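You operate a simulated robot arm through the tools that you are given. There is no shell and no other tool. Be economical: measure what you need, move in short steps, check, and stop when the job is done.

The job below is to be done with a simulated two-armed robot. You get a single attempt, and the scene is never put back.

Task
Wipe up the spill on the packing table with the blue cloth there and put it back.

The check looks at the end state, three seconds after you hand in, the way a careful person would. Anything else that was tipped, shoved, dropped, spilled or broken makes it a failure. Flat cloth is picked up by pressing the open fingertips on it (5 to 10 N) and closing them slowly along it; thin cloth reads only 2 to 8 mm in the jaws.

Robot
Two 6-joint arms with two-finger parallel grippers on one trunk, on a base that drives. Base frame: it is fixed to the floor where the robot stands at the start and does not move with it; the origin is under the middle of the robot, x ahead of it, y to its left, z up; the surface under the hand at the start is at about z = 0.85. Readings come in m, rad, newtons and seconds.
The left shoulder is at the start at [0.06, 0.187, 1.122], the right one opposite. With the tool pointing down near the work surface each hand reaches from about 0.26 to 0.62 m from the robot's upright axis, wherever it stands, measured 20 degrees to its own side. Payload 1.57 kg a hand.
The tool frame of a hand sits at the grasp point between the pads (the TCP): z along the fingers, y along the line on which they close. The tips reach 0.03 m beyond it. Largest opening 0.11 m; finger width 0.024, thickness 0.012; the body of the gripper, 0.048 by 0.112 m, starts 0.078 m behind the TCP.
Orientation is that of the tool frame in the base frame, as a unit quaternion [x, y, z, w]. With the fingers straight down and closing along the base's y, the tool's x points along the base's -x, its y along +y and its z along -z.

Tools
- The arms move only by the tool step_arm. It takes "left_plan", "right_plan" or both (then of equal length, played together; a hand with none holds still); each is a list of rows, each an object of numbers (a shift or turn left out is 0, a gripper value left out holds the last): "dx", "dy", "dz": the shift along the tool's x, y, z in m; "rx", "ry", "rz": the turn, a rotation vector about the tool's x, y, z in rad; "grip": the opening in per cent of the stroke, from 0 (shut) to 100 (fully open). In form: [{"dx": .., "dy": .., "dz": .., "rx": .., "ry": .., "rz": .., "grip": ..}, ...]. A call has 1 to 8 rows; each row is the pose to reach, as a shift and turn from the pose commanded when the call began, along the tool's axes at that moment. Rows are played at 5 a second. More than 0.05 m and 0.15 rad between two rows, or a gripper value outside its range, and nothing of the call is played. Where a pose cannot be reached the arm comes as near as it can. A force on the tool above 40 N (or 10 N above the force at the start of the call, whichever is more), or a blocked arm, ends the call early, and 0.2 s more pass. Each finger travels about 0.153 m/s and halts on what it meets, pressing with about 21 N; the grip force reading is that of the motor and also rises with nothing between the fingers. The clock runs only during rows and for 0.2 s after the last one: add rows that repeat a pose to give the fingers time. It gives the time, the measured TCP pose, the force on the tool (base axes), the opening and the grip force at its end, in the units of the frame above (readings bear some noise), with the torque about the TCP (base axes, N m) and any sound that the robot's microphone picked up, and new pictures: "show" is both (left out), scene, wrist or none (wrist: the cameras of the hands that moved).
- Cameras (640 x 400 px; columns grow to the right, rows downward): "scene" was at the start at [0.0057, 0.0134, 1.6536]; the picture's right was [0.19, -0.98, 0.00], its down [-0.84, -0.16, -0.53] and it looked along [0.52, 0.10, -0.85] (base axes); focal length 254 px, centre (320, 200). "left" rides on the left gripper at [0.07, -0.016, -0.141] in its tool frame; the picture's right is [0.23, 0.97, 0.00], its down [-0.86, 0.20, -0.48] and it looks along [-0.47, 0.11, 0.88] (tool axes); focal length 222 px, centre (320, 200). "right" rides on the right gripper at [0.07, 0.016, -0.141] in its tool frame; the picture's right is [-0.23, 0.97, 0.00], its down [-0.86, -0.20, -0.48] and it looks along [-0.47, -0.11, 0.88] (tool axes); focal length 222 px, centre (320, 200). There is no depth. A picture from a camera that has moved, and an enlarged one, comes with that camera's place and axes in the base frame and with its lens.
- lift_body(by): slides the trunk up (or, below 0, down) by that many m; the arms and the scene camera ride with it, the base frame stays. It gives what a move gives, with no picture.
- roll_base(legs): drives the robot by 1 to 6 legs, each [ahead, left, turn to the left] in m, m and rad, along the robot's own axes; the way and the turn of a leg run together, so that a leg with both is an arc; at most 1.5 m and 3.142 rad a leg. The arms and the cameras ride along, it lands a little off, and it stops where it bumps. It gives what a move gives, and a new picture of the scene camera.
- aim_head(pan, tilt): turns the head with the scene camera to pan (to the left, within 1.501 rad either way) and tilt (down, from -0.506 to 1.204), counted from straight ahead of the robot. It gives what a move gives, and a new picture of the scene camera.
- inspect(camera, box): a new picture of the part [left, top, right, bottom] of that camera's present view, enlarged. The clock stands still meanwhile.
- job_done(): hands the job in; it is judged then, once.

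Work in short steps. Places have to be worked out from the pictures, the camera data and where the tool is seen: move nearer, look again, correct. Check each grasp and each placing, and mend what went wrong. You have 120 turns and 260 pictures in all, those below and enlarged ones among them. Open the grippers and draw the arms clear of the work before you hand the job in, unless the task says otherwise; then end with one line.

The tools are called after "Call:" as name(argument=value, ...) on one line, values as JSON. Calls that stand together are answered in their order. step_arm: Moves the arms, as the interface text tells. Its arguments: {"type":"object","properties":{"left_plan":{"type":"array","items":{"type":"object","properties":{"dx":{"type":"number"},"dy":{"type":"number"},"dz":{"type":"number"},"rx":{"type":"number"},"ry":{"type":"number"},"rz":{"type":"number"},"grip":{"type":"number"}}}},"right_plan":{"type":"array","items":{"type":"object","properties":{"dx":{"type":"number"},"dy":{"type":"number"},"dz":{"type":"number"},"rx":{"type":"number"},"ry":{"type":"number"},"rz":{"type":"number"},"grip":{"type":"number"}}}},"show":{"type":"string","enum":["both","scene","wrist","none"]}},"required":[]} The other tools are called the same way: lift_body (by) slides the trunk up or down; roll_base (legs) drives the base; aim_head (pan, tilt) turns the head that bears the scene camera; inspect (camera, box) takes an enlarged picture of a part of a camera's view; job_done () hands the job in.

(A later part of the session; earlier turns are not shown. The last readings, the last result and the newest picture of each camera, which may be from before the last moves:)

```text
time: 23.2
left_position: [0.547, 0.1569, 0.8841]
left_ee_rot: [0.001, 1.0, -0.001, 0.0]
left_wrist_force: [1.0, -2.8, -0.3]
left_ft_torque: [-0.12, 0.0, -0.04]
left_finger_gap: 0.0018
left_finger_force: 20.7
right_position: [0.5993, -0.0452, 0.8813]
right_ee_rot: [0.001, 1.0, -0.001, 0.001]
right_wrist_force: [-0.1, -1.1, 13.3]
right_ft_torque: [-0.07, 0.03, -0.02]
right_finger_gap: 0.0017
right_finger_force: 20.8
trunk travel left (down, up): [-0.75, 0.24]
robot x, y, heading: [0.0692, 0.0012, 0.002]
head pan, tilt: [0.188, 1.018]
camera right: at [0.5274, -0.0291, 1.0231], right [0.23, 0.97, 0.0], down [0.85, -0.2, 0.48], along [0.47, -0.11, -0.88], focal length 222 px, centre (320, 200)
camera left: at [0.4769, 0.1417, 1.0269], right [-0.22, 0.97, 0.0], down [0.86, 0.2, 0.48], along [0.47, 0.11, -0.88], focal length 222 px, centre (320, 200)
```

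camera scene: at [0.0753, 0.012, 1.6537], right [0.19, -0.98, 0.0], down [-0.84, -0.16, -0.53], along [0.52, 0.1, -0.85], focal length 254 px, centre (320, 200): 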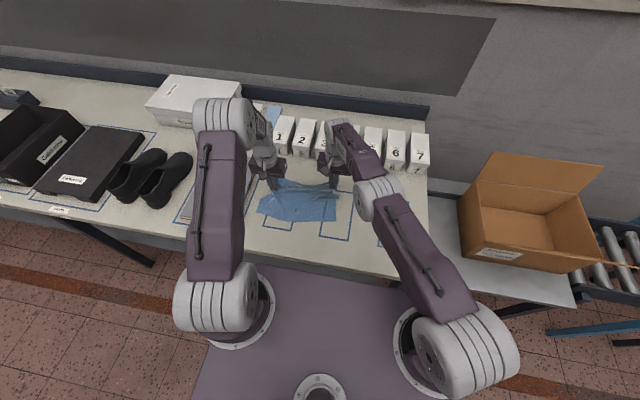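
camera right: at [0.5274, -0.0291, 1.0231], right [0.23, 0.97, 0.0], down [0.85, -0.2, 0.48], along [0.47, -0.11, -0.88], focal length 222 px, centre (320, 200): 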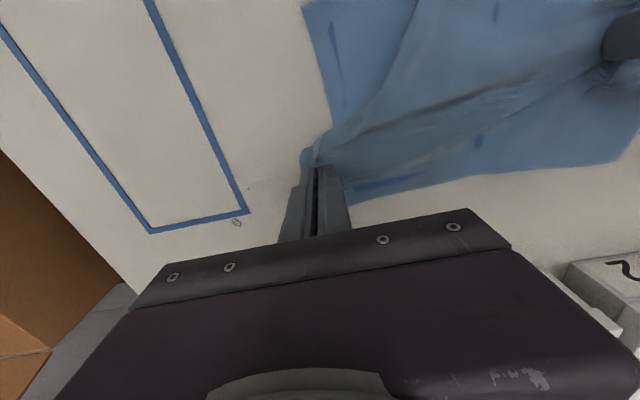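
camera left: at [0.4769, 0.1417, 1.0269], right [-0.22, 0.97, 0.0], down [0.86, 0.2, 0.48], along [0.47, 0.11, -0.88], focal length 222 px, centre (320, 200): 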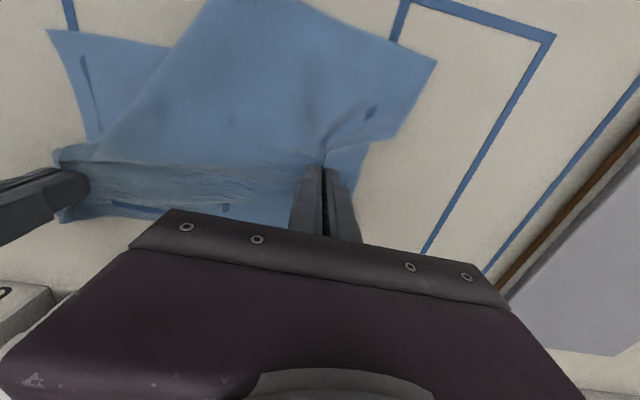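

The x≈0.58–0.60 specks are gone. Next, lanes at x≈0.618 and 0.632 for the remaining one and anything hidden by the hand.

Call:
step_arm(right_plan=[{"dx": -0.018}, {"dx": -0.018, "dy": -0.03, "dz": 0.0001}, {"dx": -0.018, "dy": -0.06, "dz": 0.0001}, {"dx": -0.018, "dy": -0.1, "dz": 0.0001}, {"dx": -0.032, "dy": -0.1, "dz": 0.0001}, {"dx": -0.032, "dy": -0.07, "dz": 0.0001}, {"dx": -0.03, "dy": -0.035}, {"dx": -0.025, "dy": -0.005}], left_plan=[{"dx": -0.018}, {"dx": -0.018, "dy": -0.03}, {"dx": -0.018, "dy": -0.06}, {"dx": -0.018, "dy": -0.1}, {"dx": -0.032, "dy": -0.1}, {"dx": -0.032, "dy": -0.07}, {"dx": -0.03, "dy": -0.035}, {"dx": -0.025, "dy": -0.005}], show="none")

Call:
step_arm(right_plan=[{"dz": -0.02}, {"dz": -0.035, "dx": 0.01, "dy": 0.02}, {"dz": -0.035, "dx": 0.03, "dy": 0.05}, {"dz": -0.035, "dx": 0.045, "dy": 0.08}, {"dz": -0.035, "dx": 0.06, "dy": 0.11}, {"dz": -0.035, "dx": 0.06, "dy": 0.11}], left_plan=[{"dz": -0.018}, {"dz": -0.033, "dx": 0.01, "dy": 0.02}, {"dz": -0.033, "dx": 0.03, "dy": 0.05}, {"dz": -0.033, "dx": 0.045, "dy": 0.08}, {"dz": -0.033, "dx": 0.06, "dy": 0.11}, {"dz": -0.033, "dx": 0.06, "dy": 0.11}])

```text
time: 25.0
left_position: [0.5757, 0.1522, 0.8828]
left_ee_rot: [0.001, 1.0, -0.002, 0.0]
left_wrist_force: [0.2, -2.3, -0.4]
left_ft_torque: [-0.08, -0.02, -0.02]
left_finger_gap: 0.0019
left_finger_force: 21.1
right_position: [0.6254, -0.0497, 0.8819]
right_ee_rot: [0.0, 1.0, 0.0, -0.001]
right_wrist_force: [0.0, 0.9, 6.2]
right_ft_torque: [0.02, 0.06, -0.04]
right_finger_gap: 0.002
right_finger_force: 20.7
trunk travel left (down, up): [-0.75, 0.24]
robot x, y, heading: [0.0691, 0.0007, 0.001]
head pan, tilt: [0.188, 1.018]
```

```text
time: 26.4
left_position: [0.5134, 0.2608, 0.9157]
left_ee_rot: [0.001, 1.0, 0.0, 0.0]
left_wrist_force: [0.8, -4.1, 0.3]
left_ft_torque: [-0.11, 0.0, -0.04]
left_finger_gap: 0.002
left_finger_force: 21.4
right_position: [0.5652, 0.0558, 0.9162]
right_ee_rot: [0.001, 1.0, 0.002, 0.0]
right_wrist_force: [-0.6, 3.3, -0.4]
right_ft_torque: [0.12, 0.04, -0.04]
right_finger_gap: 0.0017
right_finger_force: 21.3
trunk travel left (down, up): [-0.75, 0.24]
robot x, y, heading: [0.069, -0.0003, 0.001]
head pan, tilt: [0.188, 1.018]
camera scene: at [0.0762, 0.0121, 1.6536], right [0.19, -0.98, 0.0], down [-0.84, -0.16, -0.53], along [0.52, 0.1, -0.85], focal length 254 px, centre (320, 200)
camera right: at [0.4949, 0.0732, 1.0574], right [0.23, 0.97, 0.0], down [0.86, -0.2, 0.48], along [0.47, -0.11, -0.88], focal length 222 px, centre (320, 200)
camera left: at [0.4438, 0.2451, 1.0571], right [-0.23, 0.97, 0.0], down [0.86, 0.2, 0.48], along [0.47, 0.11, -0.88], focal length 222 px, centre (320, 200)
```

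scene: 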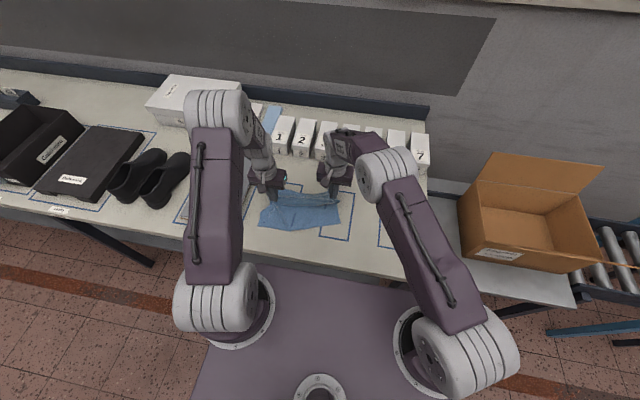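
right: 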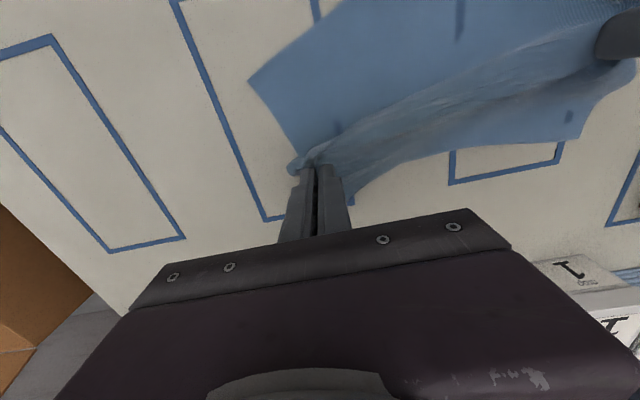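
left: 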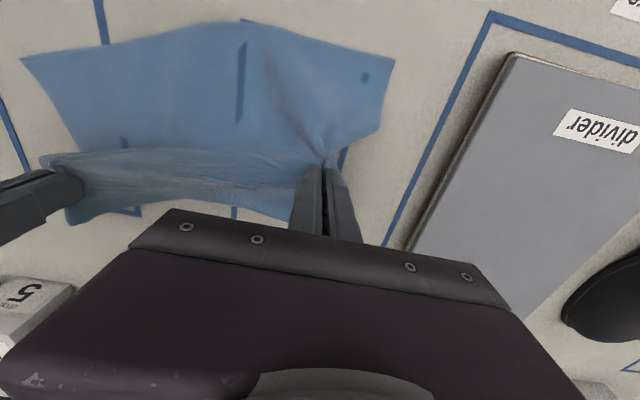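

I'll check the wiped area enlarged.

Call:
inspect(camera="right", box=[90, 130, 290, 255])

Call:
inspect(camera="scene", box=[240, 165, 400, 265])

```text
3.20 times, centred on (190, 192) of right
camera zoom: at [0.4949, 0.0732, 1.0574], right [0.23, 0.97, 0.0], down [0.86, -0.2, 0.48], along [0.47, -0.11, -0.88], focal length 711 px, centre (736, 224)
```

zoom: 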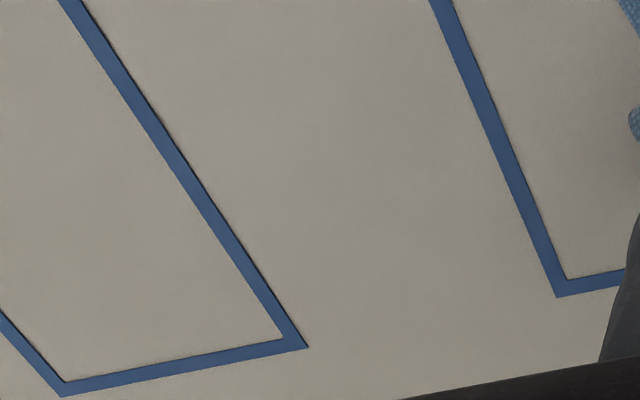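

```text
4.00 times, centred on (320, 215) of scene
camera zoom: at [0.0762, 0.0121, 1.6536], right [0.19, -0.98, 0.0], down [-0.84, -0.16, -0.53], along [0.52, 0.1, -0.85], focal length 1016 px, centre (320, 140)
```

zoom: 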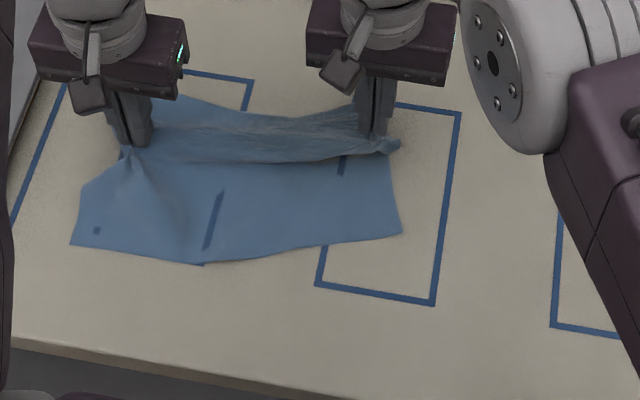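

The table is clean. The cloth's near part is folded under, so I'll set it down slightly nearer, release, and re-grasp along its far edge. That way I can hang it and lay it flat at home.

Call:
step_arm(right_plan=[{"dx": 0.02, "dz": 0.01}, {"dx": 0.04, "dz": 0.02}, {"dx": 0.055, "dz": 0.03}, {"dx": 0.065, "dz": 0.033}, {"dx": 0.065, "dz": 0.033}], left_plan=[{"dx": 0.02, "dz": 0.01}, {"dx": 0.04, "dz": 0.02}, {"dx": 0.055, "dz": 0.03}, {"dx": 0.065, "dz": 0.033}, {"dx": 0.065, "dz": 0.033}], show="none")

Call:
step_arm(right_plan=[{"grip": 10}, {"grip": 20}, {"grip": 30}, {"dz": -0.02, "grip": 30}, {"dz": -0.05, "grip": 30}, {"dz": -0.09, "grip": 30}, {"dz": -0.09, "grip": 30}], left_plan=[{"grip": 10}, {"grip": 20}, {"grip": 30}, {"dz": -0.02, "grip": 30}, {"dz": -0.05, "grip": 30}, {"dz": -0.09, "grip": 30}, {"dz": -0.09, "grip": 30}])

```text
time: 27.6
left_position: [0.45, 0.2617, 0.883]
left_ee_rot: [0.001, 1.0, 0.0, 0.0]
left_wrist_force: [0.5, -4.6, 0.7]
left_ft_torque: [-0.14, -0.03, -0.06]
left_finger_gap: 0.0022
left_finger_force: 20.7
right_position: [0.4995, 0.0568, 0.8846]
right_ee_rot: [0.0, 1.0, 0.0, 0.0]
right_wrist_force: [-1.1, 4.8, -0.2]
right_ft_torque: [0.16, 0.0, -0.11]
right_finger_gap: 0.0022
right_finger_force: 21.1
trunk travel left (down, up): [-0.75, 0.24]
robot x, y, heading: [0.0711, -0.0004, -0.003]
head pan, tilt: [0.188, 1.018]
```

```text
time: 29.2
left_position: [0.4504, 0.2613, 0.972]
left_ee_rot: [0.001, 1.0, -0.002, 0.0]
left_wrist_force: [-0.1, -0.4, -0.4]
left_ft_torque: [0.0, 0.0, 0.0]
left_finger_gap: 0.0331
left_finger_force: 0.1
right_position: [0.4996, 0.0589, 0.9727]
right_ee_rot: [0.0, 1.0, 0.0, -0.001]
right_wrist_force: [0.9, -0.1, 0.0]
right_ft_torque: [-0.01, 0.01, -0.01]
right_finger_gap: 0.0329
right_finger_force: 0.1
trunk travel left (down, up): [-0.75, 0.24]
robot x, y, heading: [0.0728, -0.0006, -0.005]
head pan, tilt: [0.188, 1.018]
camera scene: at [0.0765, 0.0139, 1.6536], right [0.19, -0.98, 0.0], down [-0.84, -0.16, -0.53], along [0.52, 0.1, -0.85], focal length 254 px, centre (320, 200)
camera right: at [0.4293, 0.0757, 1.1143], right [0.23, 0.97, 0.0], down [0.86, -0.2, 0.48], along [0.47, -0.11, -0.88], focal length 222 px, centre (320, 200)
camera left: at [0.3803, 0.2465, 1.1147], right [-0.23, 0.97, 0.0], down [0.86, 0.2, 0.48], along [0.47, 0.11, -0.88], focal length 222 px, centre (320, 200)
```

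scene: 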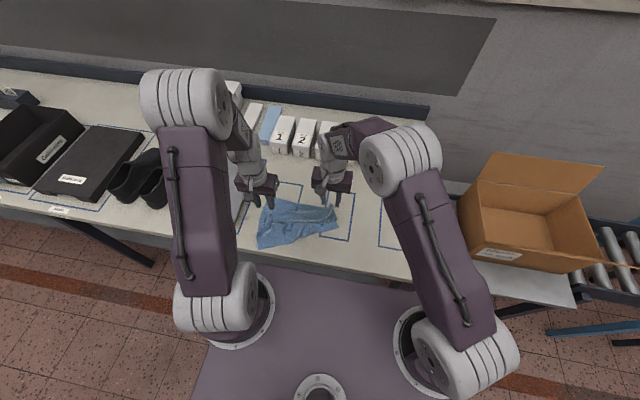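
right: 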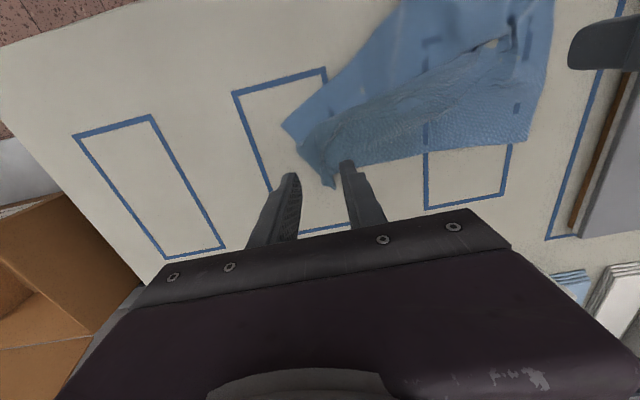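
left: 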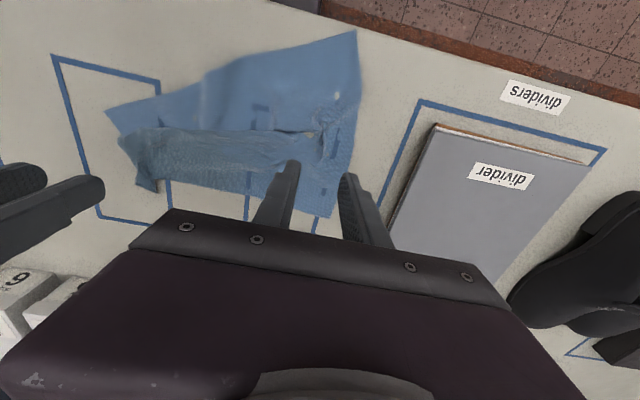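

Released. I'll look closely at the cloth's folds.

Call:
inspect(camera="left", box=[80, 10, 400, 210])

Call:
inspect(camera="right", box=[240, 0, 600, 225])

Call:
inspect(camera="scene", box=[220, 165, 380, 265])

```text
2.00 times, centred on (240, 110) of left
camera zoom: at [0.3803, 0.2465, 1.1147], right [-0.23, 0.97, 0.0], down [0.86, 0.2, 0.48], along [0.47, 0.11, -0.88], focal length 444 px, centre (480, 380)
```

zoom: 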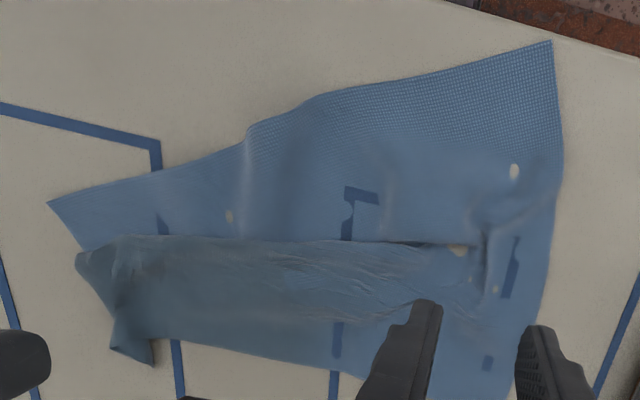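

```text
1.78 times, centred on (420, 112) of right
camera zoom: at [0.4293, 0.0757, 1.1143], right [0.23, 0.97, 0.0], down [0.86, -0.2, 0.48], along [0.47, -0.11, -0.88], focal length 395 px, centre (142, 356)
```

zoom: 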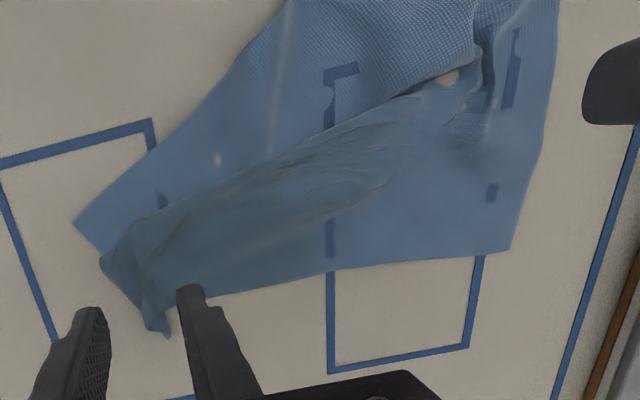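

```text
4.00 times, centred on (300, 215) of scene
camera zoom: at [0.0765, 0.0139, 1.6536], right [0.19, -0.98, 0.0], down [-0.84, -0.16, -0.53], along [0.52, 0.1, -0.85], focal length 1016 px, centre (400, 140)
```

zoom: 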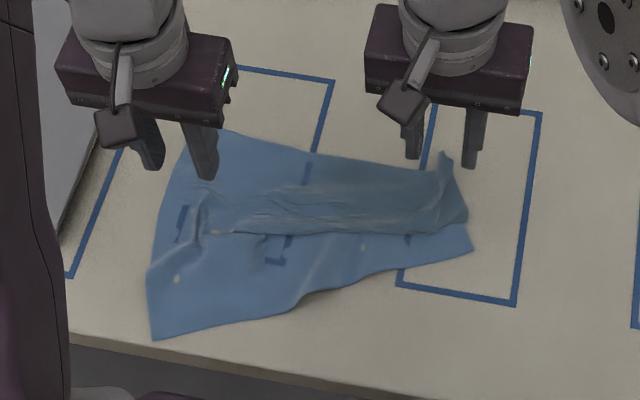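

The left side lies well, but the right side has a flopped pleat. The far-right corner is near (0.56, 0.066) and the far-left corner near (0.546, 0.297). I'll move above those two corners and grip there, so the whole cloth can hang open.

Call:
step_arm(right_plan=[{"dx": -0.02, "dy": 0.003, "dz": 0.0}, {"dx": -0.04, "dy": 0.006, "dz": 0.015}, {"dx": -0.053, "dy": 0.008, "dz": 0.035}, {"dx": -0.053, "dy": 0.008, "dz": 0.055}, {"dx": -0.053, "dy": 0.008, "dz": 0.055}], left_plan=[{"dx": -0.03, "dy": 0.005, "dz": 0.0}, {"dx": -0.06, "dy": 0.01, "dz": 0.015}, {"dx": -0.08, "dy": 0.016, "dz": 0.035}, {"dx": -0.08, "dy": 0.016, "dz": 0.055}, {"dx": -0.08, "dy": 0.016, "dz": 0.055}], show="wrist")

```text
time: 30.4
left_position: [0.5317, 0.2768, 0.9174]
left_ee_rot: [0.001, 1.0, 0.0, 0.001]
left_wrist_force: [-0.3, 0.0, 0.4]
left_ft_torque: [0.01, 0.01, 0.03]
left_finger_gap: 0.0332
left_finger_force: 0.0
right_position: [0.552, 0.0668, 0.9193]
right_ee_rot: [0.001, 1.0, 0.0, 0.001]
right_wrist_force: [0.1, 0.5, 0.3]
right_ft_torque: [-0.02, 0.01, 0.0]
right_finger_gap: 0.0327
right_finger_force: 0.0
trunk travel left (down, up): [-0.75, 0.24]
robot x, y, heading: [0.0678, 0.0036, 0.001]
head pan, tilt: [0.188, 1.018]
camera right: at [0.4817, 0.0827, 1.0612], right [0.23, 0.97, 0.0], down [0.85, -0.2, 0.48], along [0.47, -0.11, -0.88], focal length 222 px, centre (320, 200)
camera left: at [0.4606, 0.2616, 1.0599], right [-0.23, 0.97, 0.0], down [0.85, 0.2, 0.48], along [0.47, 0.11, -0.88], focal length 222 px, centre (320, 200)
```

right: 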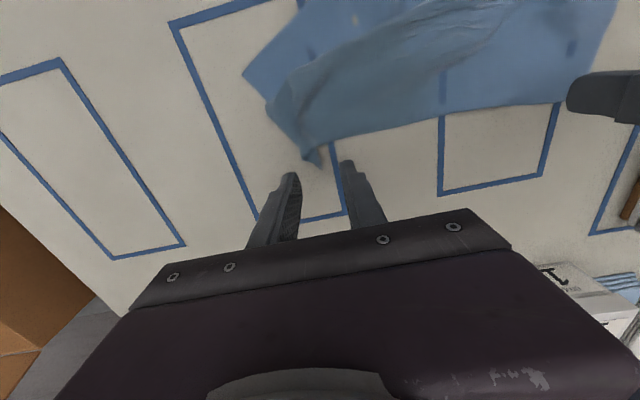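
left: 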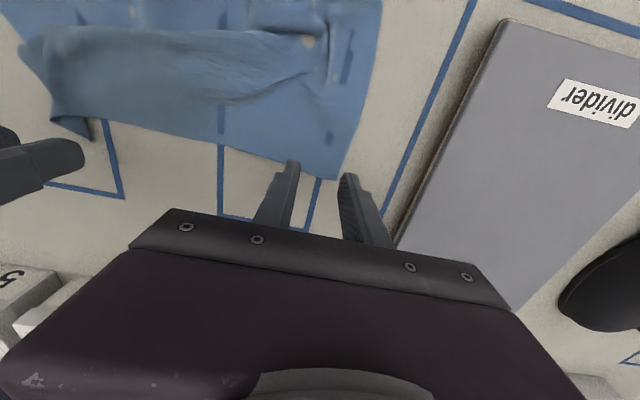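

Fine correction: the tip is at about (0.553, 0.064) and the far-left corner at (0.543, 0.30). Shift the right hand 12 mm nearer and the left hand 6 mm nearer, then lower to just above the table.

Call:
step_arm(right_plan=[{"dx": 0.012, "dz": 0.01}, {"dx": 0.012, "dz": 0.022}, {"dx": 0.012, "dz": 0.032}, {"dx": 0.012, "dz": 0.036}, {"dx": 0.012, "dz": 0.036}], left_plan=[{"dx": 0.006, "dy": 0.002, "dz": 0.01}, {"dx": 0.006, "dy": 0.002, "dz": 0.022}, {"dx": 0.006, "dy": 0.002, "dz": 0.032}, {"dx": 0.006, "dy": 0.002, "dz": 0.0355}, {"dx": 0.006, "dy": 0.002, "dz": 0.0355}], show="wrist")

```text
time: 31.6
left_position: [0.5234, 0.2794, 0.8825]
left_ee_rot: [0.001, 1.0, -0.001, 0.0]
left_wrist_force: [-0.4, -0.2, 0.3]
left_ft_torque: [0.02, -0.02, -0.01]
left_finger_gap: 0.033
left_finger_force: 0.0
right_position: [0.5413, 0.0644, 0.8834]
right_ee_rot: [0.0, 1.0, 0.0, 0.0]
right_wrist_force: [0.0, 0.2, -0.2]
right_ft_torque: [0.0, -0.01, 0.02]
right_finger_gap: 0.0328
right_finger_force: 0.0
trunk travel left (down, up): [-0.75, 0.24]
robot x, y, heading: [0.0733, 0.0002, -0.003]
head pan, tilt: [0.188, 1.018]
camera right: at [0.47, 0.0812, 1.0241], right [0.23, 0.97, 0.0], down [0.85, -0.2, 0.48], along [0.47, -0.11, -0.88], focal length 222 px, centre (320, 200)
camera left: at [0.4533, 0.2633, 1.0242], right [-0.23, 0.97, 0.0], down [0.86, 0.2, 0.48], along [0.47, 0.11, -0.88], focal length 222 px, centre (320, 200)
```

right: 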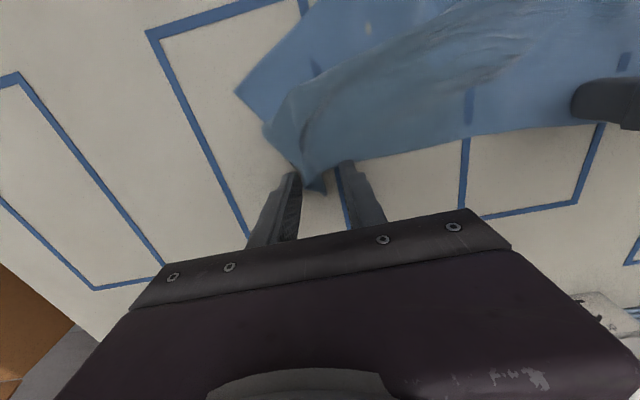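
left: 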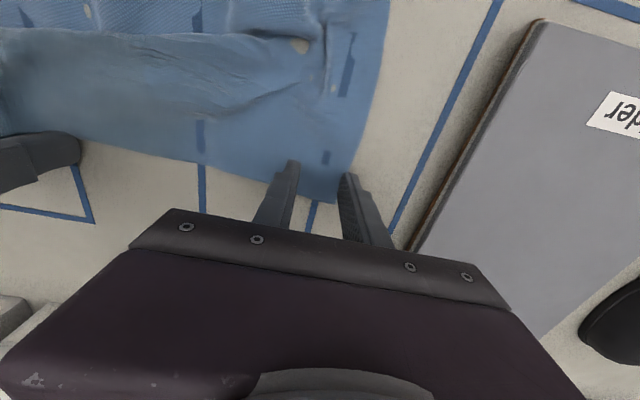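

The corner tips lie between each pair of fingers. I'll press gently, read the force, then close.

Call:
step_arm(right_plan=[{"dz": 0.001}, {"dz": 0.0018}, {"dz": 0.0018}], left_plan=[{"dz": 0.0007}, {"dz": 0.0012}, {"dz": 0.0012}], show="none")

```text
time: 32.4
left_position: [0.5247, 0.2799, 0.8819]
left_ee_rot: [0.001, 1.0, 0.0, 0.001]
left_wrist_force: [0.8, -1.4, 5.3]
left_ft_torque: [0.02, 0.0, 0.05]
left_finger_gap: 0.0329
left_finger_force: 0.0
right_position: [0.54, 0.0648, 0.8807]
right_ee_rot: [0.0, 1.0, 0.0, 0.0]
right_wrist_force: [0.4, 0.3, 0.0]
right_ft_torque: [-0.01, 0.0, 0.02]
right_finger_gap: 0.0332
right_finger_force: 0.1
trunk travel left (down, up): [-0.75, 0.24]
robot x, y, heading: [0.0676, 0.0056, -0.004]
head pan, tilt: [0.188, 1.018]
```

Left is at 5 N; right isn't touching yet, so I'll press the right one 0.8 mm more and the left slightly, then close both slowly.

Call:
step_arm(right_plan=[{"dz": 0.0009}, {"dz": 0.0009, "grip": 25}, {"dz": 0.0009, "grip": 20}, {"dz": 0.0009, "grip": 15}, {"dz": 0.0009, "grip": 10}, {"dz": 0.0009, "grip": 5}, {"dz": 0.0009, "grip": 0}, {"dz": 0.0009, "grip": 0}], left_plan=[{"dz": 0.0001}, {"dz": 0.0002, "grip": 25}, {"dz": 0.0002, "grip": 20}, {"dz": 0.0002, "grip": 15}, {"dz": 0.0002, "grip": 10}, {"dz": 0.0002, "grip": 5}, {"dz": 0.0002, "grip": 0}, {"dz": 0.0002, "grip": 0}], show="wrist")

```text
time: 34.2
left_position: [0.523, 0.2793, 0.8827]
left_ee_rot: [0.001, 1.0, -0.001, 0.001]
left_wrist_force: [0.6, -9.4, 2.7]
left_ft_torque: [-0.29, -0.03, -0.08]
left_finger_gap: 0.002
left_finger_force: 21.0
right_position: [0.5406, 0.0666, 0.8813]
right_ee_rot: [0.001, 1.0, 0.001, 0.002]
right_wrist_force: [0.9, 9.8, 13.6]
right_ft_torque: [0.37, 0.09, -0.09]
right_finger_gap: 0.0026
right_finger_force: 20.9
trunk travel left (down, up): [-0.75, 0.24]
robot x, y, heading: [0.0697, -0.0003, -0.001]
head pan, tilt: [0.188, 1.018]
camera right: at [0.4692, 0.0825, 1.0223], right [0.23, 0.97, 0.0], down [0.85, -0.2, 0.48], along [0.47, -0.11, -0.88], focal length 222 px, centre (320, 200)
camera left: at [0.4523, 0.2636, 1.0237], right [-0.23, 0.97, 0.0], down [0.85, 0.2, 0.48], along [0.47, 0.11, -0.88], focal length 222 px, centre (320, 200)
```

right: 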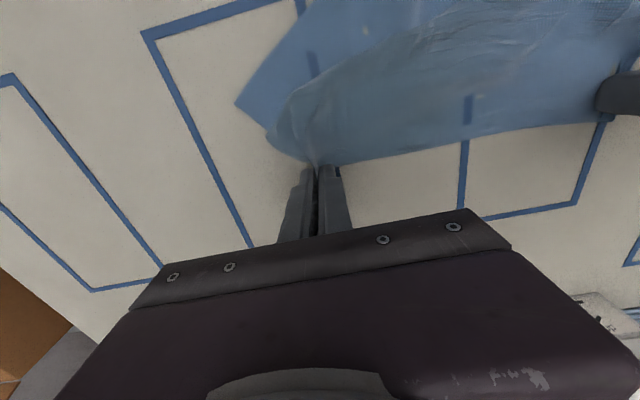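
left: 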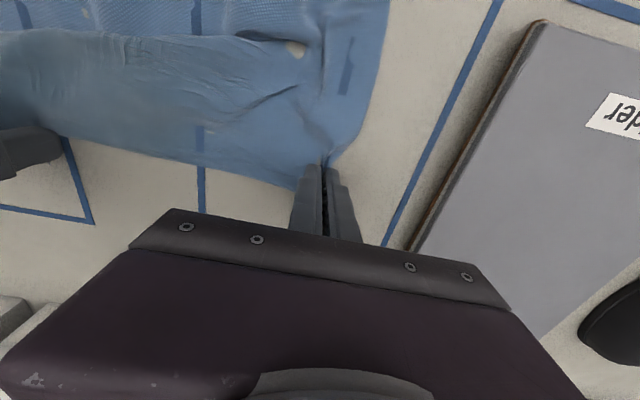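

Both corners are held. I'll lift both 0.2 m so the cloth hangs open.

Call:
step_arm(right_plan=[{"dz": -0.035, "dy": 0.003}, {"dz": -0.07, "dy": 0.003}, {"dz": -0.105, "dy": 0.003}, {"dz": -0.14, "dy": 0.003}, {"dz": -0.175, "dy": 0.003}, {"dz": -0.21, "dy": 0.003}, {"dz": -0.21, "dy": 0.003}], left_plan=[{"dz": -0.035, "dy": -0.003}, {"dz": -0.07, "dy": -0.003}, {"dz": -0.105, "dy": -0.003}, {"dz": -0.14, "dy": -0.003}, {"dz": -0.175, "dy": -0.003}, {"dz": -0.21, "dy": -0.003}, {"dz": -0.21, "dy": -0.003}])

```text
time: 35.8
left_position: [0.5237, 0.2782, 1.0909]
left_ee_rot: [0.0, 1.0, -0.001, 0.0]
left_wrist_force: [0.1, -3.1, -0.3]
left_ft_torque: [-0.07, 0.01, -0.05]
left_finger_gap: 0.002
left_finger_force: 21.0
right_position: [0.5424, 0.0673, 1.0893]
right_ee_rot: [0.0, 1.0, 0.0, 0.001]
right_wrist_force: [-0.2, 3.1, 0.2]
right_ft_torque: [0.07, -0.01, -0.04]
right_finger_gap: 0.0025
right_finger_force: 20.7
trunk travel left (down, up): [-0.75, 0.24]
robot x, y, heading: [0.0702, -0.0004, -0.001]
head pan, tilt: [0.188, 1.018]
camera scene: at [0.076, 0.0137, 1.6536], right [0.19, -0.98, 0.0], down [-0.84, -0.16, -0.53], along [0.52, 0.1, -0.85], focal length 254 px, centre (320, 200)
camera right: at [0.4714, 0.0844, 1.2305], right [0.23, 0.97, 0.0], down [0.86, -0.2, 0.48], along [0.47, -0.11, -0.88], focal length 222 px, centre (320, 200)
camera left: at [0.4537, 0.2619, 1.2337], right [-0.23, 0.97, 0.0], down [0.86, 0.2, 0.48], along [0.47, 0.11, -0.88], focal length 222 px, centre (320, 200)
```

scene: 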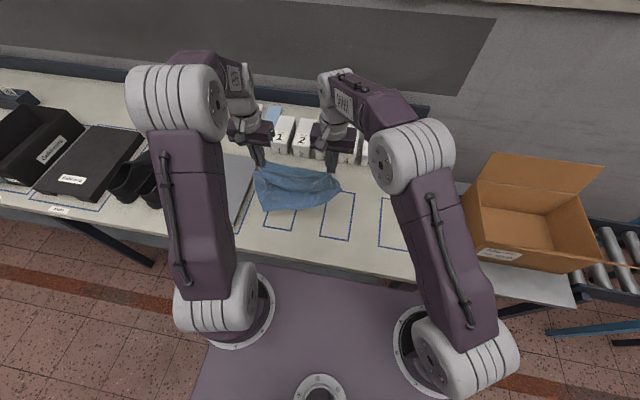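
right: 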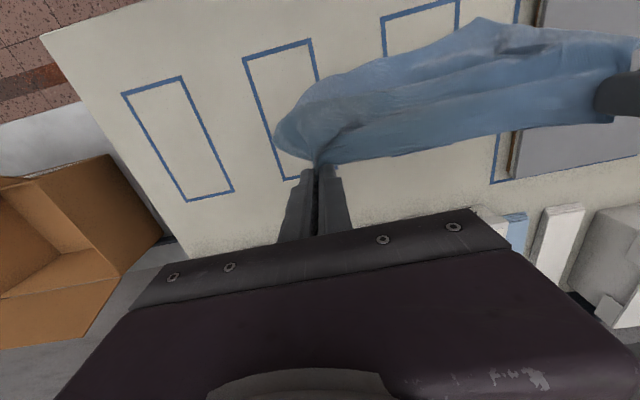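
left: 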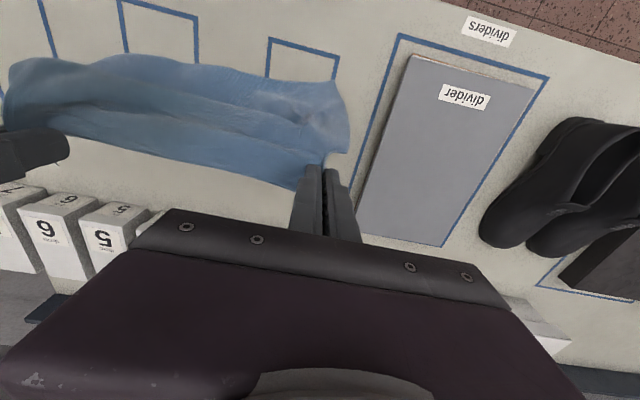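

Let me look at the hanging cloth enlarged.

Call:
inspect(camera="scene", box=[220, 130, 380, 230])

Call:
inspect(camera="right", box=[250, 0, 640, 244])

```text
4.00 times, centred on (300, 180) of scene
camera zoom: at [0.076, 0.0137, 1.6536], right [0.19, -0.98, 0.0], down [-0.84, -0.16, -0.53], along [0.52, 0.1, -0.85], focal length 1016 px, centre (400, 280)
```

zoom: 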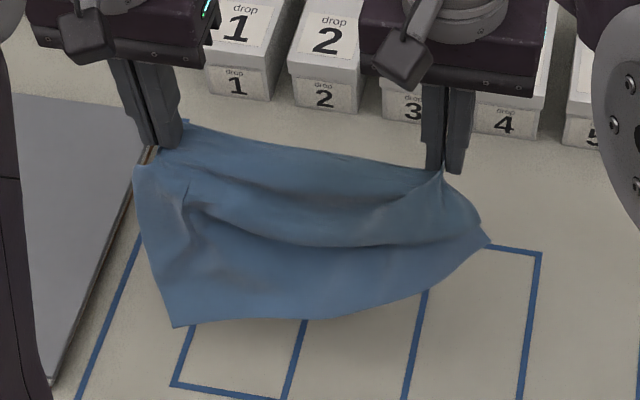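

```text
1.64 times, centred on (445, 122) of right
camera zoom: at [0.4714, 0.0844, 1.2305], right [0.23, 0.97, 0.0], down [0.86, -0.2, 0.48], along [0.47, -0.11, -0.88], focal length 364 px, centre (115, 328)
```

zoom: 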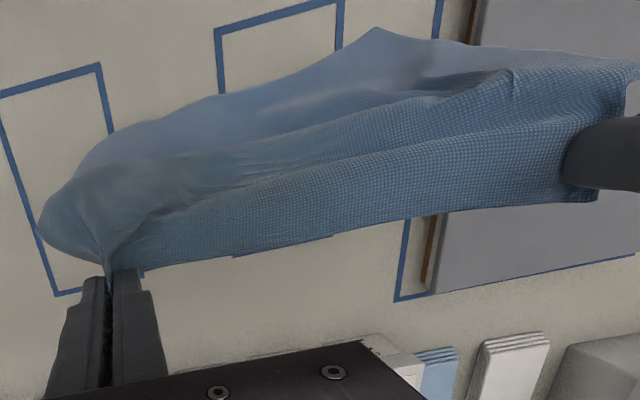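

The cloth hangs open well. To lay it flat at home (near edge at x≈0.375), I'll bring the hands back to x≈0.39, then lower them while moving forward.

Call:
step_arm(right_plan=[{"dx": 0.02, "dy": -0.003, "dz": -0.02}, {"dx": 0.05, "dy": -0.007, "dz": -0.02}, {"dx": 0.08, "dy": -0.011, "dz": -0.02}, {"dx": 0.11, "dy": -0.015, "dz": -0.02}, {"dx": 0.14, "dy": -0.018, "dz": -0.02}, {"dx": 0.155, "dy": -0.021, "dz": -0.02}, {"dx": 0.155, "dy": -0.021, "dz": -0.02}, {"dx": 0.155, "dy": -0.021, "dz": -0.02}], left_plan=[{"dx": 0.02, "dy": -0.003, "dz": -0.02}, {"dx": 0.045, "dy": -0.006, "dz": -0.02}, {"dx": 0.07, "dy": -0.009, "dz": -0.02}, {"dx": 0.095, "dy": -0.011, "dz": -0.02}, {"dx": 0.12, "dy": -0.013, "dz": -0.02}, {"dx": 0.132, "dy": -0.013, "dz": -0.02}, {"dx": 0.132, "dy": -0.013, "dz": -0.02}, {"dx": 0.132, "dy": -0.013, "dz": -0.02}], show="scene")

Call:
inspect(camera="scene", box=[220, 160, 380, 260])

```text
time: 37.6
left_position: [0.392, 0.2628, 1.11]
left_ee_rot: [0.001, 1.0, -0.002, 0.0]
left_wrist_force: [-1.7, -12.7, -1.0]
left_ft_torque: [-0.42, 0.07, -0.1]
left_finger_gap: 0.002
left_finger_force: 21.1
right_position: [0.3856, 0.0483, 1.1118]
right_ee_rot: [0.001, 1.0, 0.002, 0.0]
right_wrist_force: [2.0, 13.3, 0.1]
right_ft_torque: [0.42, -0.02, -0.15]
right_finger_gap: 0.0026
right_finger_force: 20.8
trunk travel left (down, up): [-0.75, 0.24]
robot x, y, heading: [0.0657, 0.0033, -0.004]
head pan, tilt: [0.188, 1.018]
camera scene: at [0.0751, 0.0135, 1.6536], right [0.19, -0.98, 0.0], down [-0.84, -0.16, -0.53], along [0.52, 0.1, -0.85], focal length 254 px, centre (320, 200)
```

scene: 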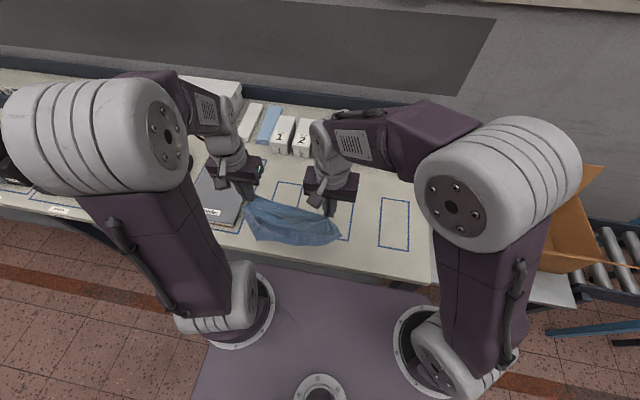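

```text
4.00 times, centred on (300, 210) of scene
camera zoom: at [0.0751, 0.0135, 1.6536], right [0.19, -0.98, 0.0], down [-0.84, -0.16, -0.53], along [0.52, 0.1, -0.85], focal length 1016 px, centre (400, 160)
```

zoom: 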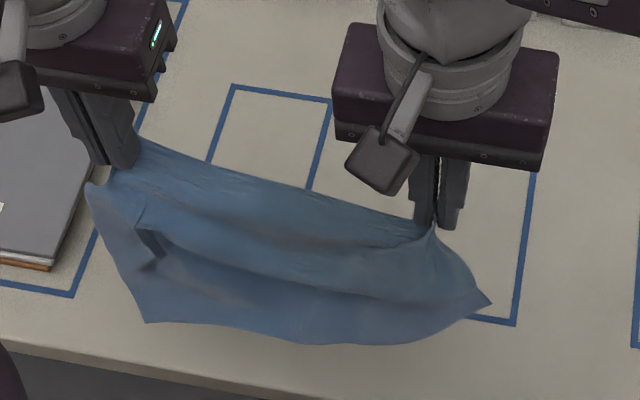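

Tension is a bit high (13 N), so the hands are slightly too far apart. I'll bring them 6 mm closer, shift 2 cm left, and start laying the cloth down in a forward arc.

Call:
step_arm(right_plan=[{"dy": 0.012, "dz": 0.015}, {"dy": 0.023, "dz": 0.03}, {"dx": -0.03, "dy": 0.023, "dz": 0.045}, {"dx": -0.06, "dy": 0.023, "dz": 0.06}, {"dx": -0.09, "dy": 0.023, "dz": 0.08}, {"dx": -0.115, "dy": 0.023, "dz": 0.1}, {"dx": -0.138, "dy": 0.023, "dz": 0.12}, {"dx": -0.138, "dy": 0.023, "dz": 0.12}], left_plan=[{"dy": 0.009, "dz": 0.015}, {"dy": 0.017, "dz": 0.03}, {"dx": -0.03, "dy": 0.017, "dz": 0.045}, {"dx": -0.06, "dy": 0.017, "dz": 0.06}, {"dx": -0.09, "dy": 0.017, "dz": 0.08}, {"dx": -0.115, "dy": 0.017, "dz": 0.1}, {"dx": -0.138, "dy": 0.017, "dz": 0.12}, {"dx": -0.138, "dy": 0.017, "dz": 0.12}], show="both")

Call:
inspect(camera="scene", box=[220, 160, 380, 260])

```text
time: 39.4
left_position: [0.5294, 0.2808, 0.9919]
left_ee_rot: [0.001, 1.0, -0.001, 0.001]
left_wrist_force: [-1.0, -5.3, 0.3]
left_ft_torque: [-0.14, 0.01, -0.03]
left_finger_gap: 0.002
left_finger_force: 21.0
right_position: [0.5231, 0.0712, 0.9883]
right_ee_rot: [0.001, 1.0, 0.0, 0.0]
right_wrist_force: [0.0, 4.6, -0.7]
right_ft_torque: [0.15, -0.02, -0.05]
right_finger_gap: 0.0027
right_finger_force: 21.2
trunk travel left (down, up): [-0.75, 0.24]
robot x, y, heading: [0.068, 0.0021, -0.001]
head pan, tilt: [0.188, 1.018]
camera scene: at [0.0738, 0.0133, 1.6537], right [0.19, -0.98, 0.0], down [-0.83, -0.16, -0.53], along [0.52, 0.1, -0.85], focal length 254 px, centre (320, 200)
camera right: at [0.4525, 0.0866, 1.1307], right [0.23, 0.97, 0.0], down [0.85, -0.2, 0.48], along [0.47, -0.11, -0.88], focal length 222 px, centre (320, 200)
camera left: at [0.4578, 0.2646, 1.1335], right [-0.23, 0.97, 0.0], down [0.85, 0.2, 0.48], along [0.47, 0.11, -0.88], focal length 222 px, centre (320, 200)
```

scene: 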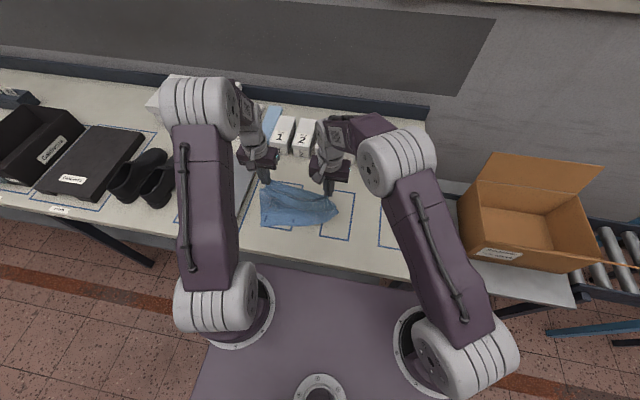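
right: 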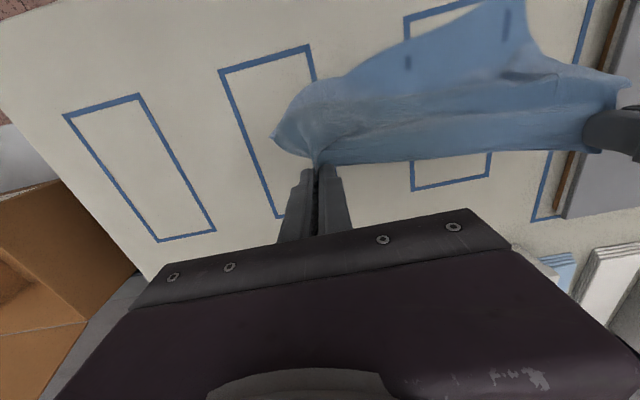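
left: 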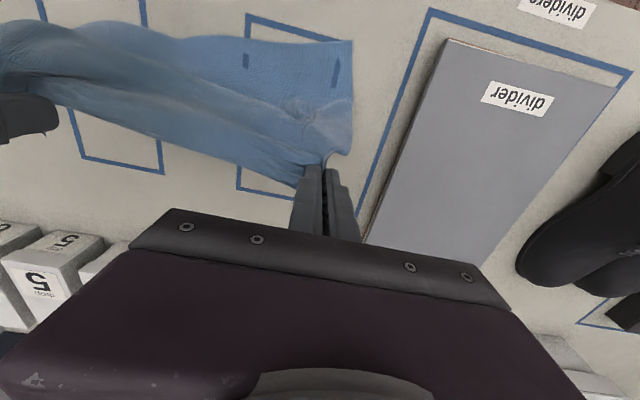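

```text
4.00 times, centred on (300, 210) of scene
camera zoom: at [0.0738, 0.0133, 1.6537], right [0.19, -0.98, 0.0], down [-0.83, -0.16, -0.53], along [0.52, 0.1, -0.85], focal length 1016 px, centre (400, 160)
```

zoom: 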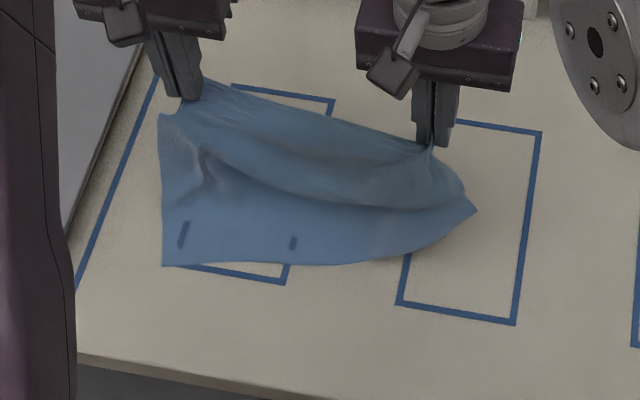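

The left side is laying well, but the right side hangs short, so its grip was probably not quite at the corner. I'll lay it down here and then mend the right side.

Call:
step_arm(right_plan=[{"dx": -0.012, "dz": 0.025}, {"dx": -0.022, "dz": 0.05}, {"dx": -0.03, "dz": 0.075}, {"dx": -0.035, "dz": 0.095}, {"dx": -0.035, "dz": 0.103}, {"dx": -0.035, "dz": 0.103}], left_plan=[{"dx": -0.012, "dz": 0.025}, {"dx": -0.025, "dz": 0.05}, {"dx": -0.038, "dz": 0.075}, {"dx": -0.046, "dz": 0.095}, {"dx": -0.05, "dz": 0.107}, {"dx": -0.05, "dz": 0.107}], show="none")

Call:
step_arm(right_plan=[{"grip": 10}, {"grip": 20}, {"grip": 30}, {"dz": -0.03}, {"dz": -0.07}, {"dz": -0.1, "dx": 0.03}, {"dz": -0.1, "dx": 0.06, "dy": -0.03}, {"dz": -0.1, "dx": 0.06, "dy": -0.06}], left_plan=[{"grip": 10}, {"grip": 20}, {"grip": 30}, {"dz": -0.03}, {"dz": -0.07}, {"dz": -0.1}, {"dz": -0.12, "dx": 0.02}, {"dz": -0.12, "dx": 0.04}])

Call:
inspect(camera="scene", box=[220, 160, 380, 260])

Call:
inspect(camera="right", box=[320, 0, 640, 200])

```text
time: 40.8
left_position: [0.581, 0.2787, 0.8839]
left_ee_rot: [0.001, 1.0, 0.0, 0.0]
left_wrist_force: [-1.5, -7.2, -0.1]
left_ft_torque: [-0.24, 0.06, -0.08]
left_finger_gap: 0.0022
left_finger_force: 21.0
right_position: [0.5588, 0.0693, 0.8868]
right_ee_rot: [0.0, 1.0, 0.0, 0.0]
right_wrist_force: [1.7, 7.6, -0.2]
right_ft_torque: [0.2, -0.07, -0.07]
right_finger_gap: 0.0024
right_finger_force: 21.0
trunk travel left (down, up): [-0.75, 0.24]
robot x, y, heading: [0.0684, 0.0002, -0.007]
head pan, tilt: [0.188, 1.018]
```

```text
time: 42.6
left_position: [0.5401, 0.2759, 1.0034]
left_ee_rot: [0.0, 1.0, 0.0, 0.0]
left_wrist_force: [0.0, 0.0, 0.4]
left_ft_torque: [0.01, 0.0, 0.04]
left_finger_gap: 0.0332
left_finger_force: 0.0
right_position: [0.497, 0.0082, 0.9859]
right_ee_rot: [0.0, 1.0, 0.001, 0.0]
right_wrist_force: [-0.2, 0.1, -0.2]
right_ft_torque: [0.03, 0.01, 0.01]
right_finger_gap: 0.0326
right_finger_force: 0.1
trunk travel left (down, up): [-0.75, 0.24]
robot x, y, heading: [0.0667, -0.0018, -0.0]
head pan, tilt: [0.188, 1.018]
camera scene: at [0.0756, 0.0119, 1.6536], right [0.19, -0.98, 0.0], down [-0.84, -0.16, -0.53], along [0.52, 0.1, -0.85], focal length 254 px, centre (320, 200)
camera right: at [0.4271, 0.0245, 1.1276], right [0.23, 0.97, 0.0], down [0.85, -0.2, 0.48], along [0.47, -0.11, -0.88], focal length 222 px, centre (320, 200)
camera left: at [0.4697, 0.2606, 1.1458], right [-0.23, 0.97, 0.0], down [0.86, 0.2, 0.48], along [0.47, 0.11, -0.88], focal length 222 px, centre (320, 200)
```

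scene: 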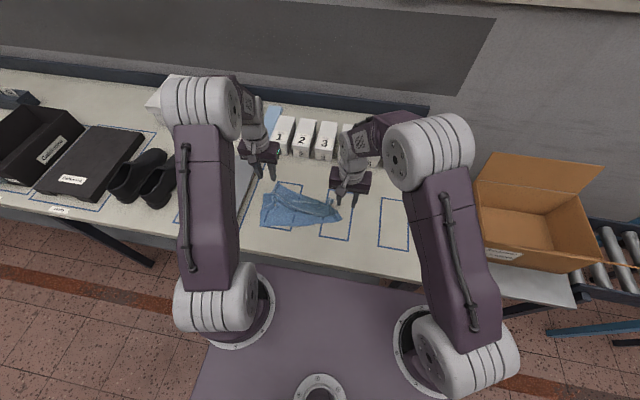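
right: 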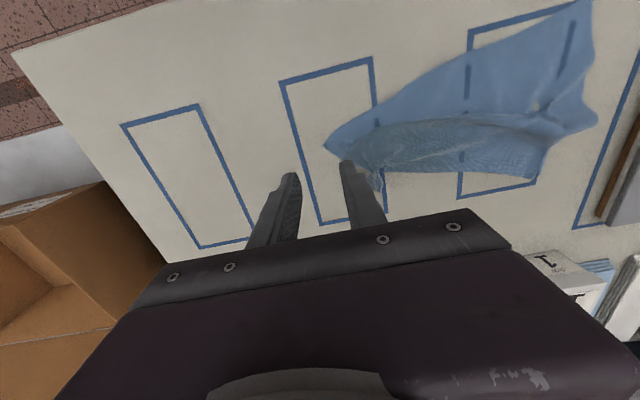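
left: 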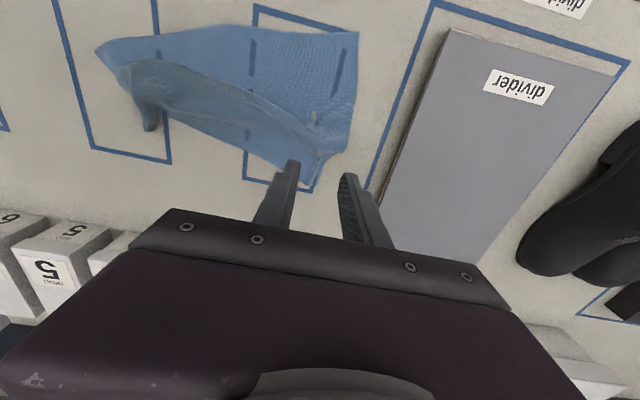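

```text
4.00 times, centred on (300, 210) of scene
camera zoom: at [0.0756, 0.0119, 1.6536], right [0.19, -0.98, 0.0], down [-0.84, -0.16, -0.53], along [0.52, 0.1, -0.85], focal length 1016 px, centre (400, 160)
```

zoom: 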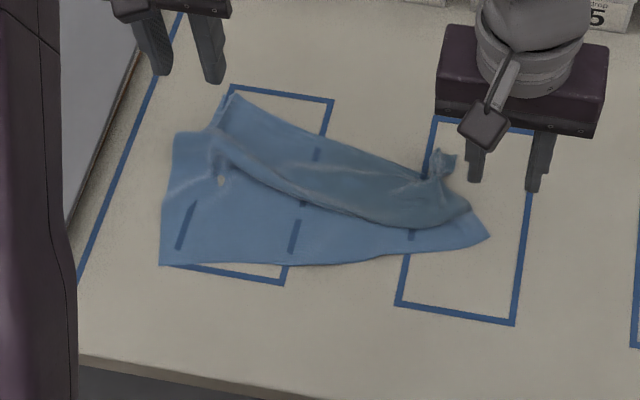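

```text
2.00 times, centred on (480, 100) of right
camera zoom: at [0.4271, 0.0245, 1.1276], right [0.23, 0.97, 0.0], down [0.85, -0.2, 0.48], along [0.47, -0.11, -0.88], focal length 444 px, centre (0, 400)
```

zoom: 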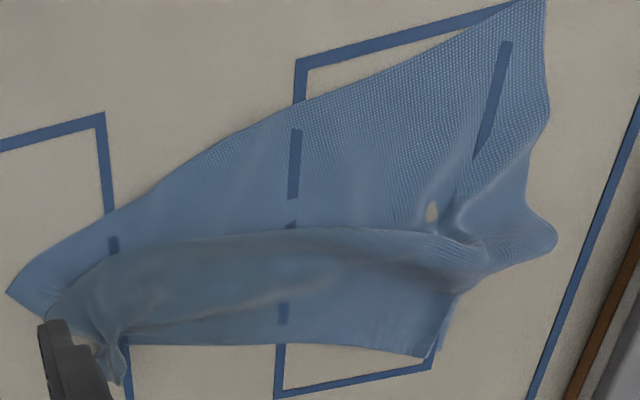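

Near edge runs from (0.424, 0.291) to (0.501, 0.012), full length. The far strip has slid over it as a fold. Pulling both near corners toward the robot should open the fold, so I'll go above those corners.

Call:
step_arm(right_plan=[{"dy": 0.01, "dz": 0.01}, {"dy": 0.02, "dz": 0.025}, {"dy": 0.029, "dz": 0.04}, {"dy": 0.029, "dz": 0.06}, {"dy": 0.029, "dz": 0.08}, {"dy": 0.029, "dz": 0.08}], left_plan=[{"dx": 0.03, "dy": -0.002}, {"dx": 0.06, "dy": -0.004, "dz": 0.01}, {"dx": 0.085, "dy": -0.006, "dz": 0.03}, {"dx": 0.1, "dy": -0.006, "dz": 0.06}, {"dx": 0.1, "dy": -0.006, "dz": 0.095}, {"dx": 0.1, "dy": -0.006, "dz": 0.095}], show="wrist")

```text
time: 44.0
left_position: [0.4402, 0.2741, 0.9108]
left_ee_rot: [0.0, 1.0, 0.0, 0.002]
left_wrist_force: [-0.5, 0.1, -0.6]
left_ft_torque: [-0.01, -0.02, -0.04]
left_finger_gap: 0.0331
left_finger_force: 0.0
right_position: [0.4984, 0.0393, 0.9066]
right_ee_rot: [-0.001, 1.0, 0.0, 0.0]
right_wrist_force: [0.0, -0.4, -0.1]
right_ft_torque: [-0.01, -0.04, -0.03]
right_finger_gap: 0.0331
right_finger_force: 0.1
trunk travel left (down, up): [-0.75, 0.24]
robot x, y, heading: [0.069, 0.0005, 0.0]
head pan, tilt: [0.188, 1.018]
camera right: at [0.427, 0.0561, 1.0476], right [0.23, 0.97, 0.0], down [0.85, -0.2, 0.48], along [0.47, -0.11, -0.88], focal length 222 px, centre (320, 200)
camera left: at [0.3693, 0.2592, 1.0513], right [-0.23, 0.97, 0.0], down [0.85, 0.2, 0.48], along [0.47, 0.11, -0.88], focal length 222 px, centre (320, 200)
```

right: 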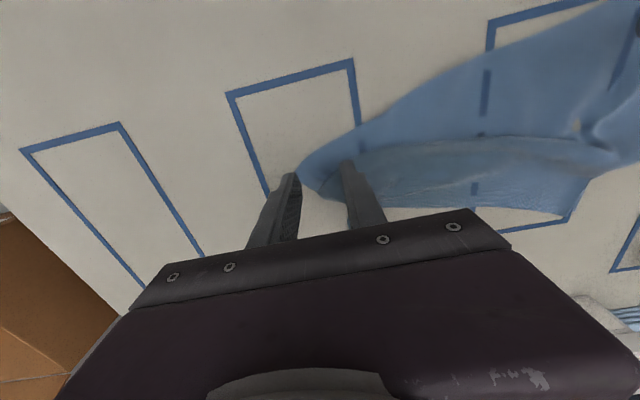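
left: 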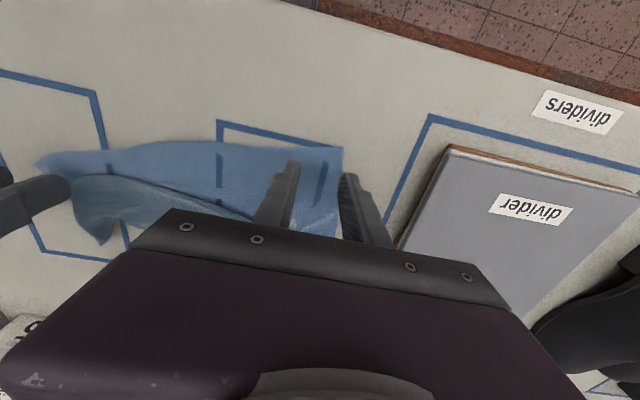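

I'll enlarge the right-hand view to place the fingers relative to the fold.

Call:
inspect(camera="right", box=[240, 80, 440, 205])

```text
3.20 times, centred on (340, 142) of right
camera zoom: at [0.427, 0.0561, 1.0476], right [0.23, 0.97, 0.0], down [0.85, -0.2, 0.48], along [0.47, -0.11, -0.88], focal length 711 px, centre (256, 384)
```

zoom: 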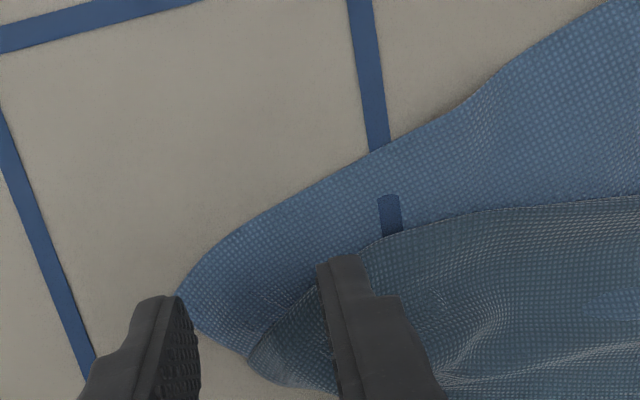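

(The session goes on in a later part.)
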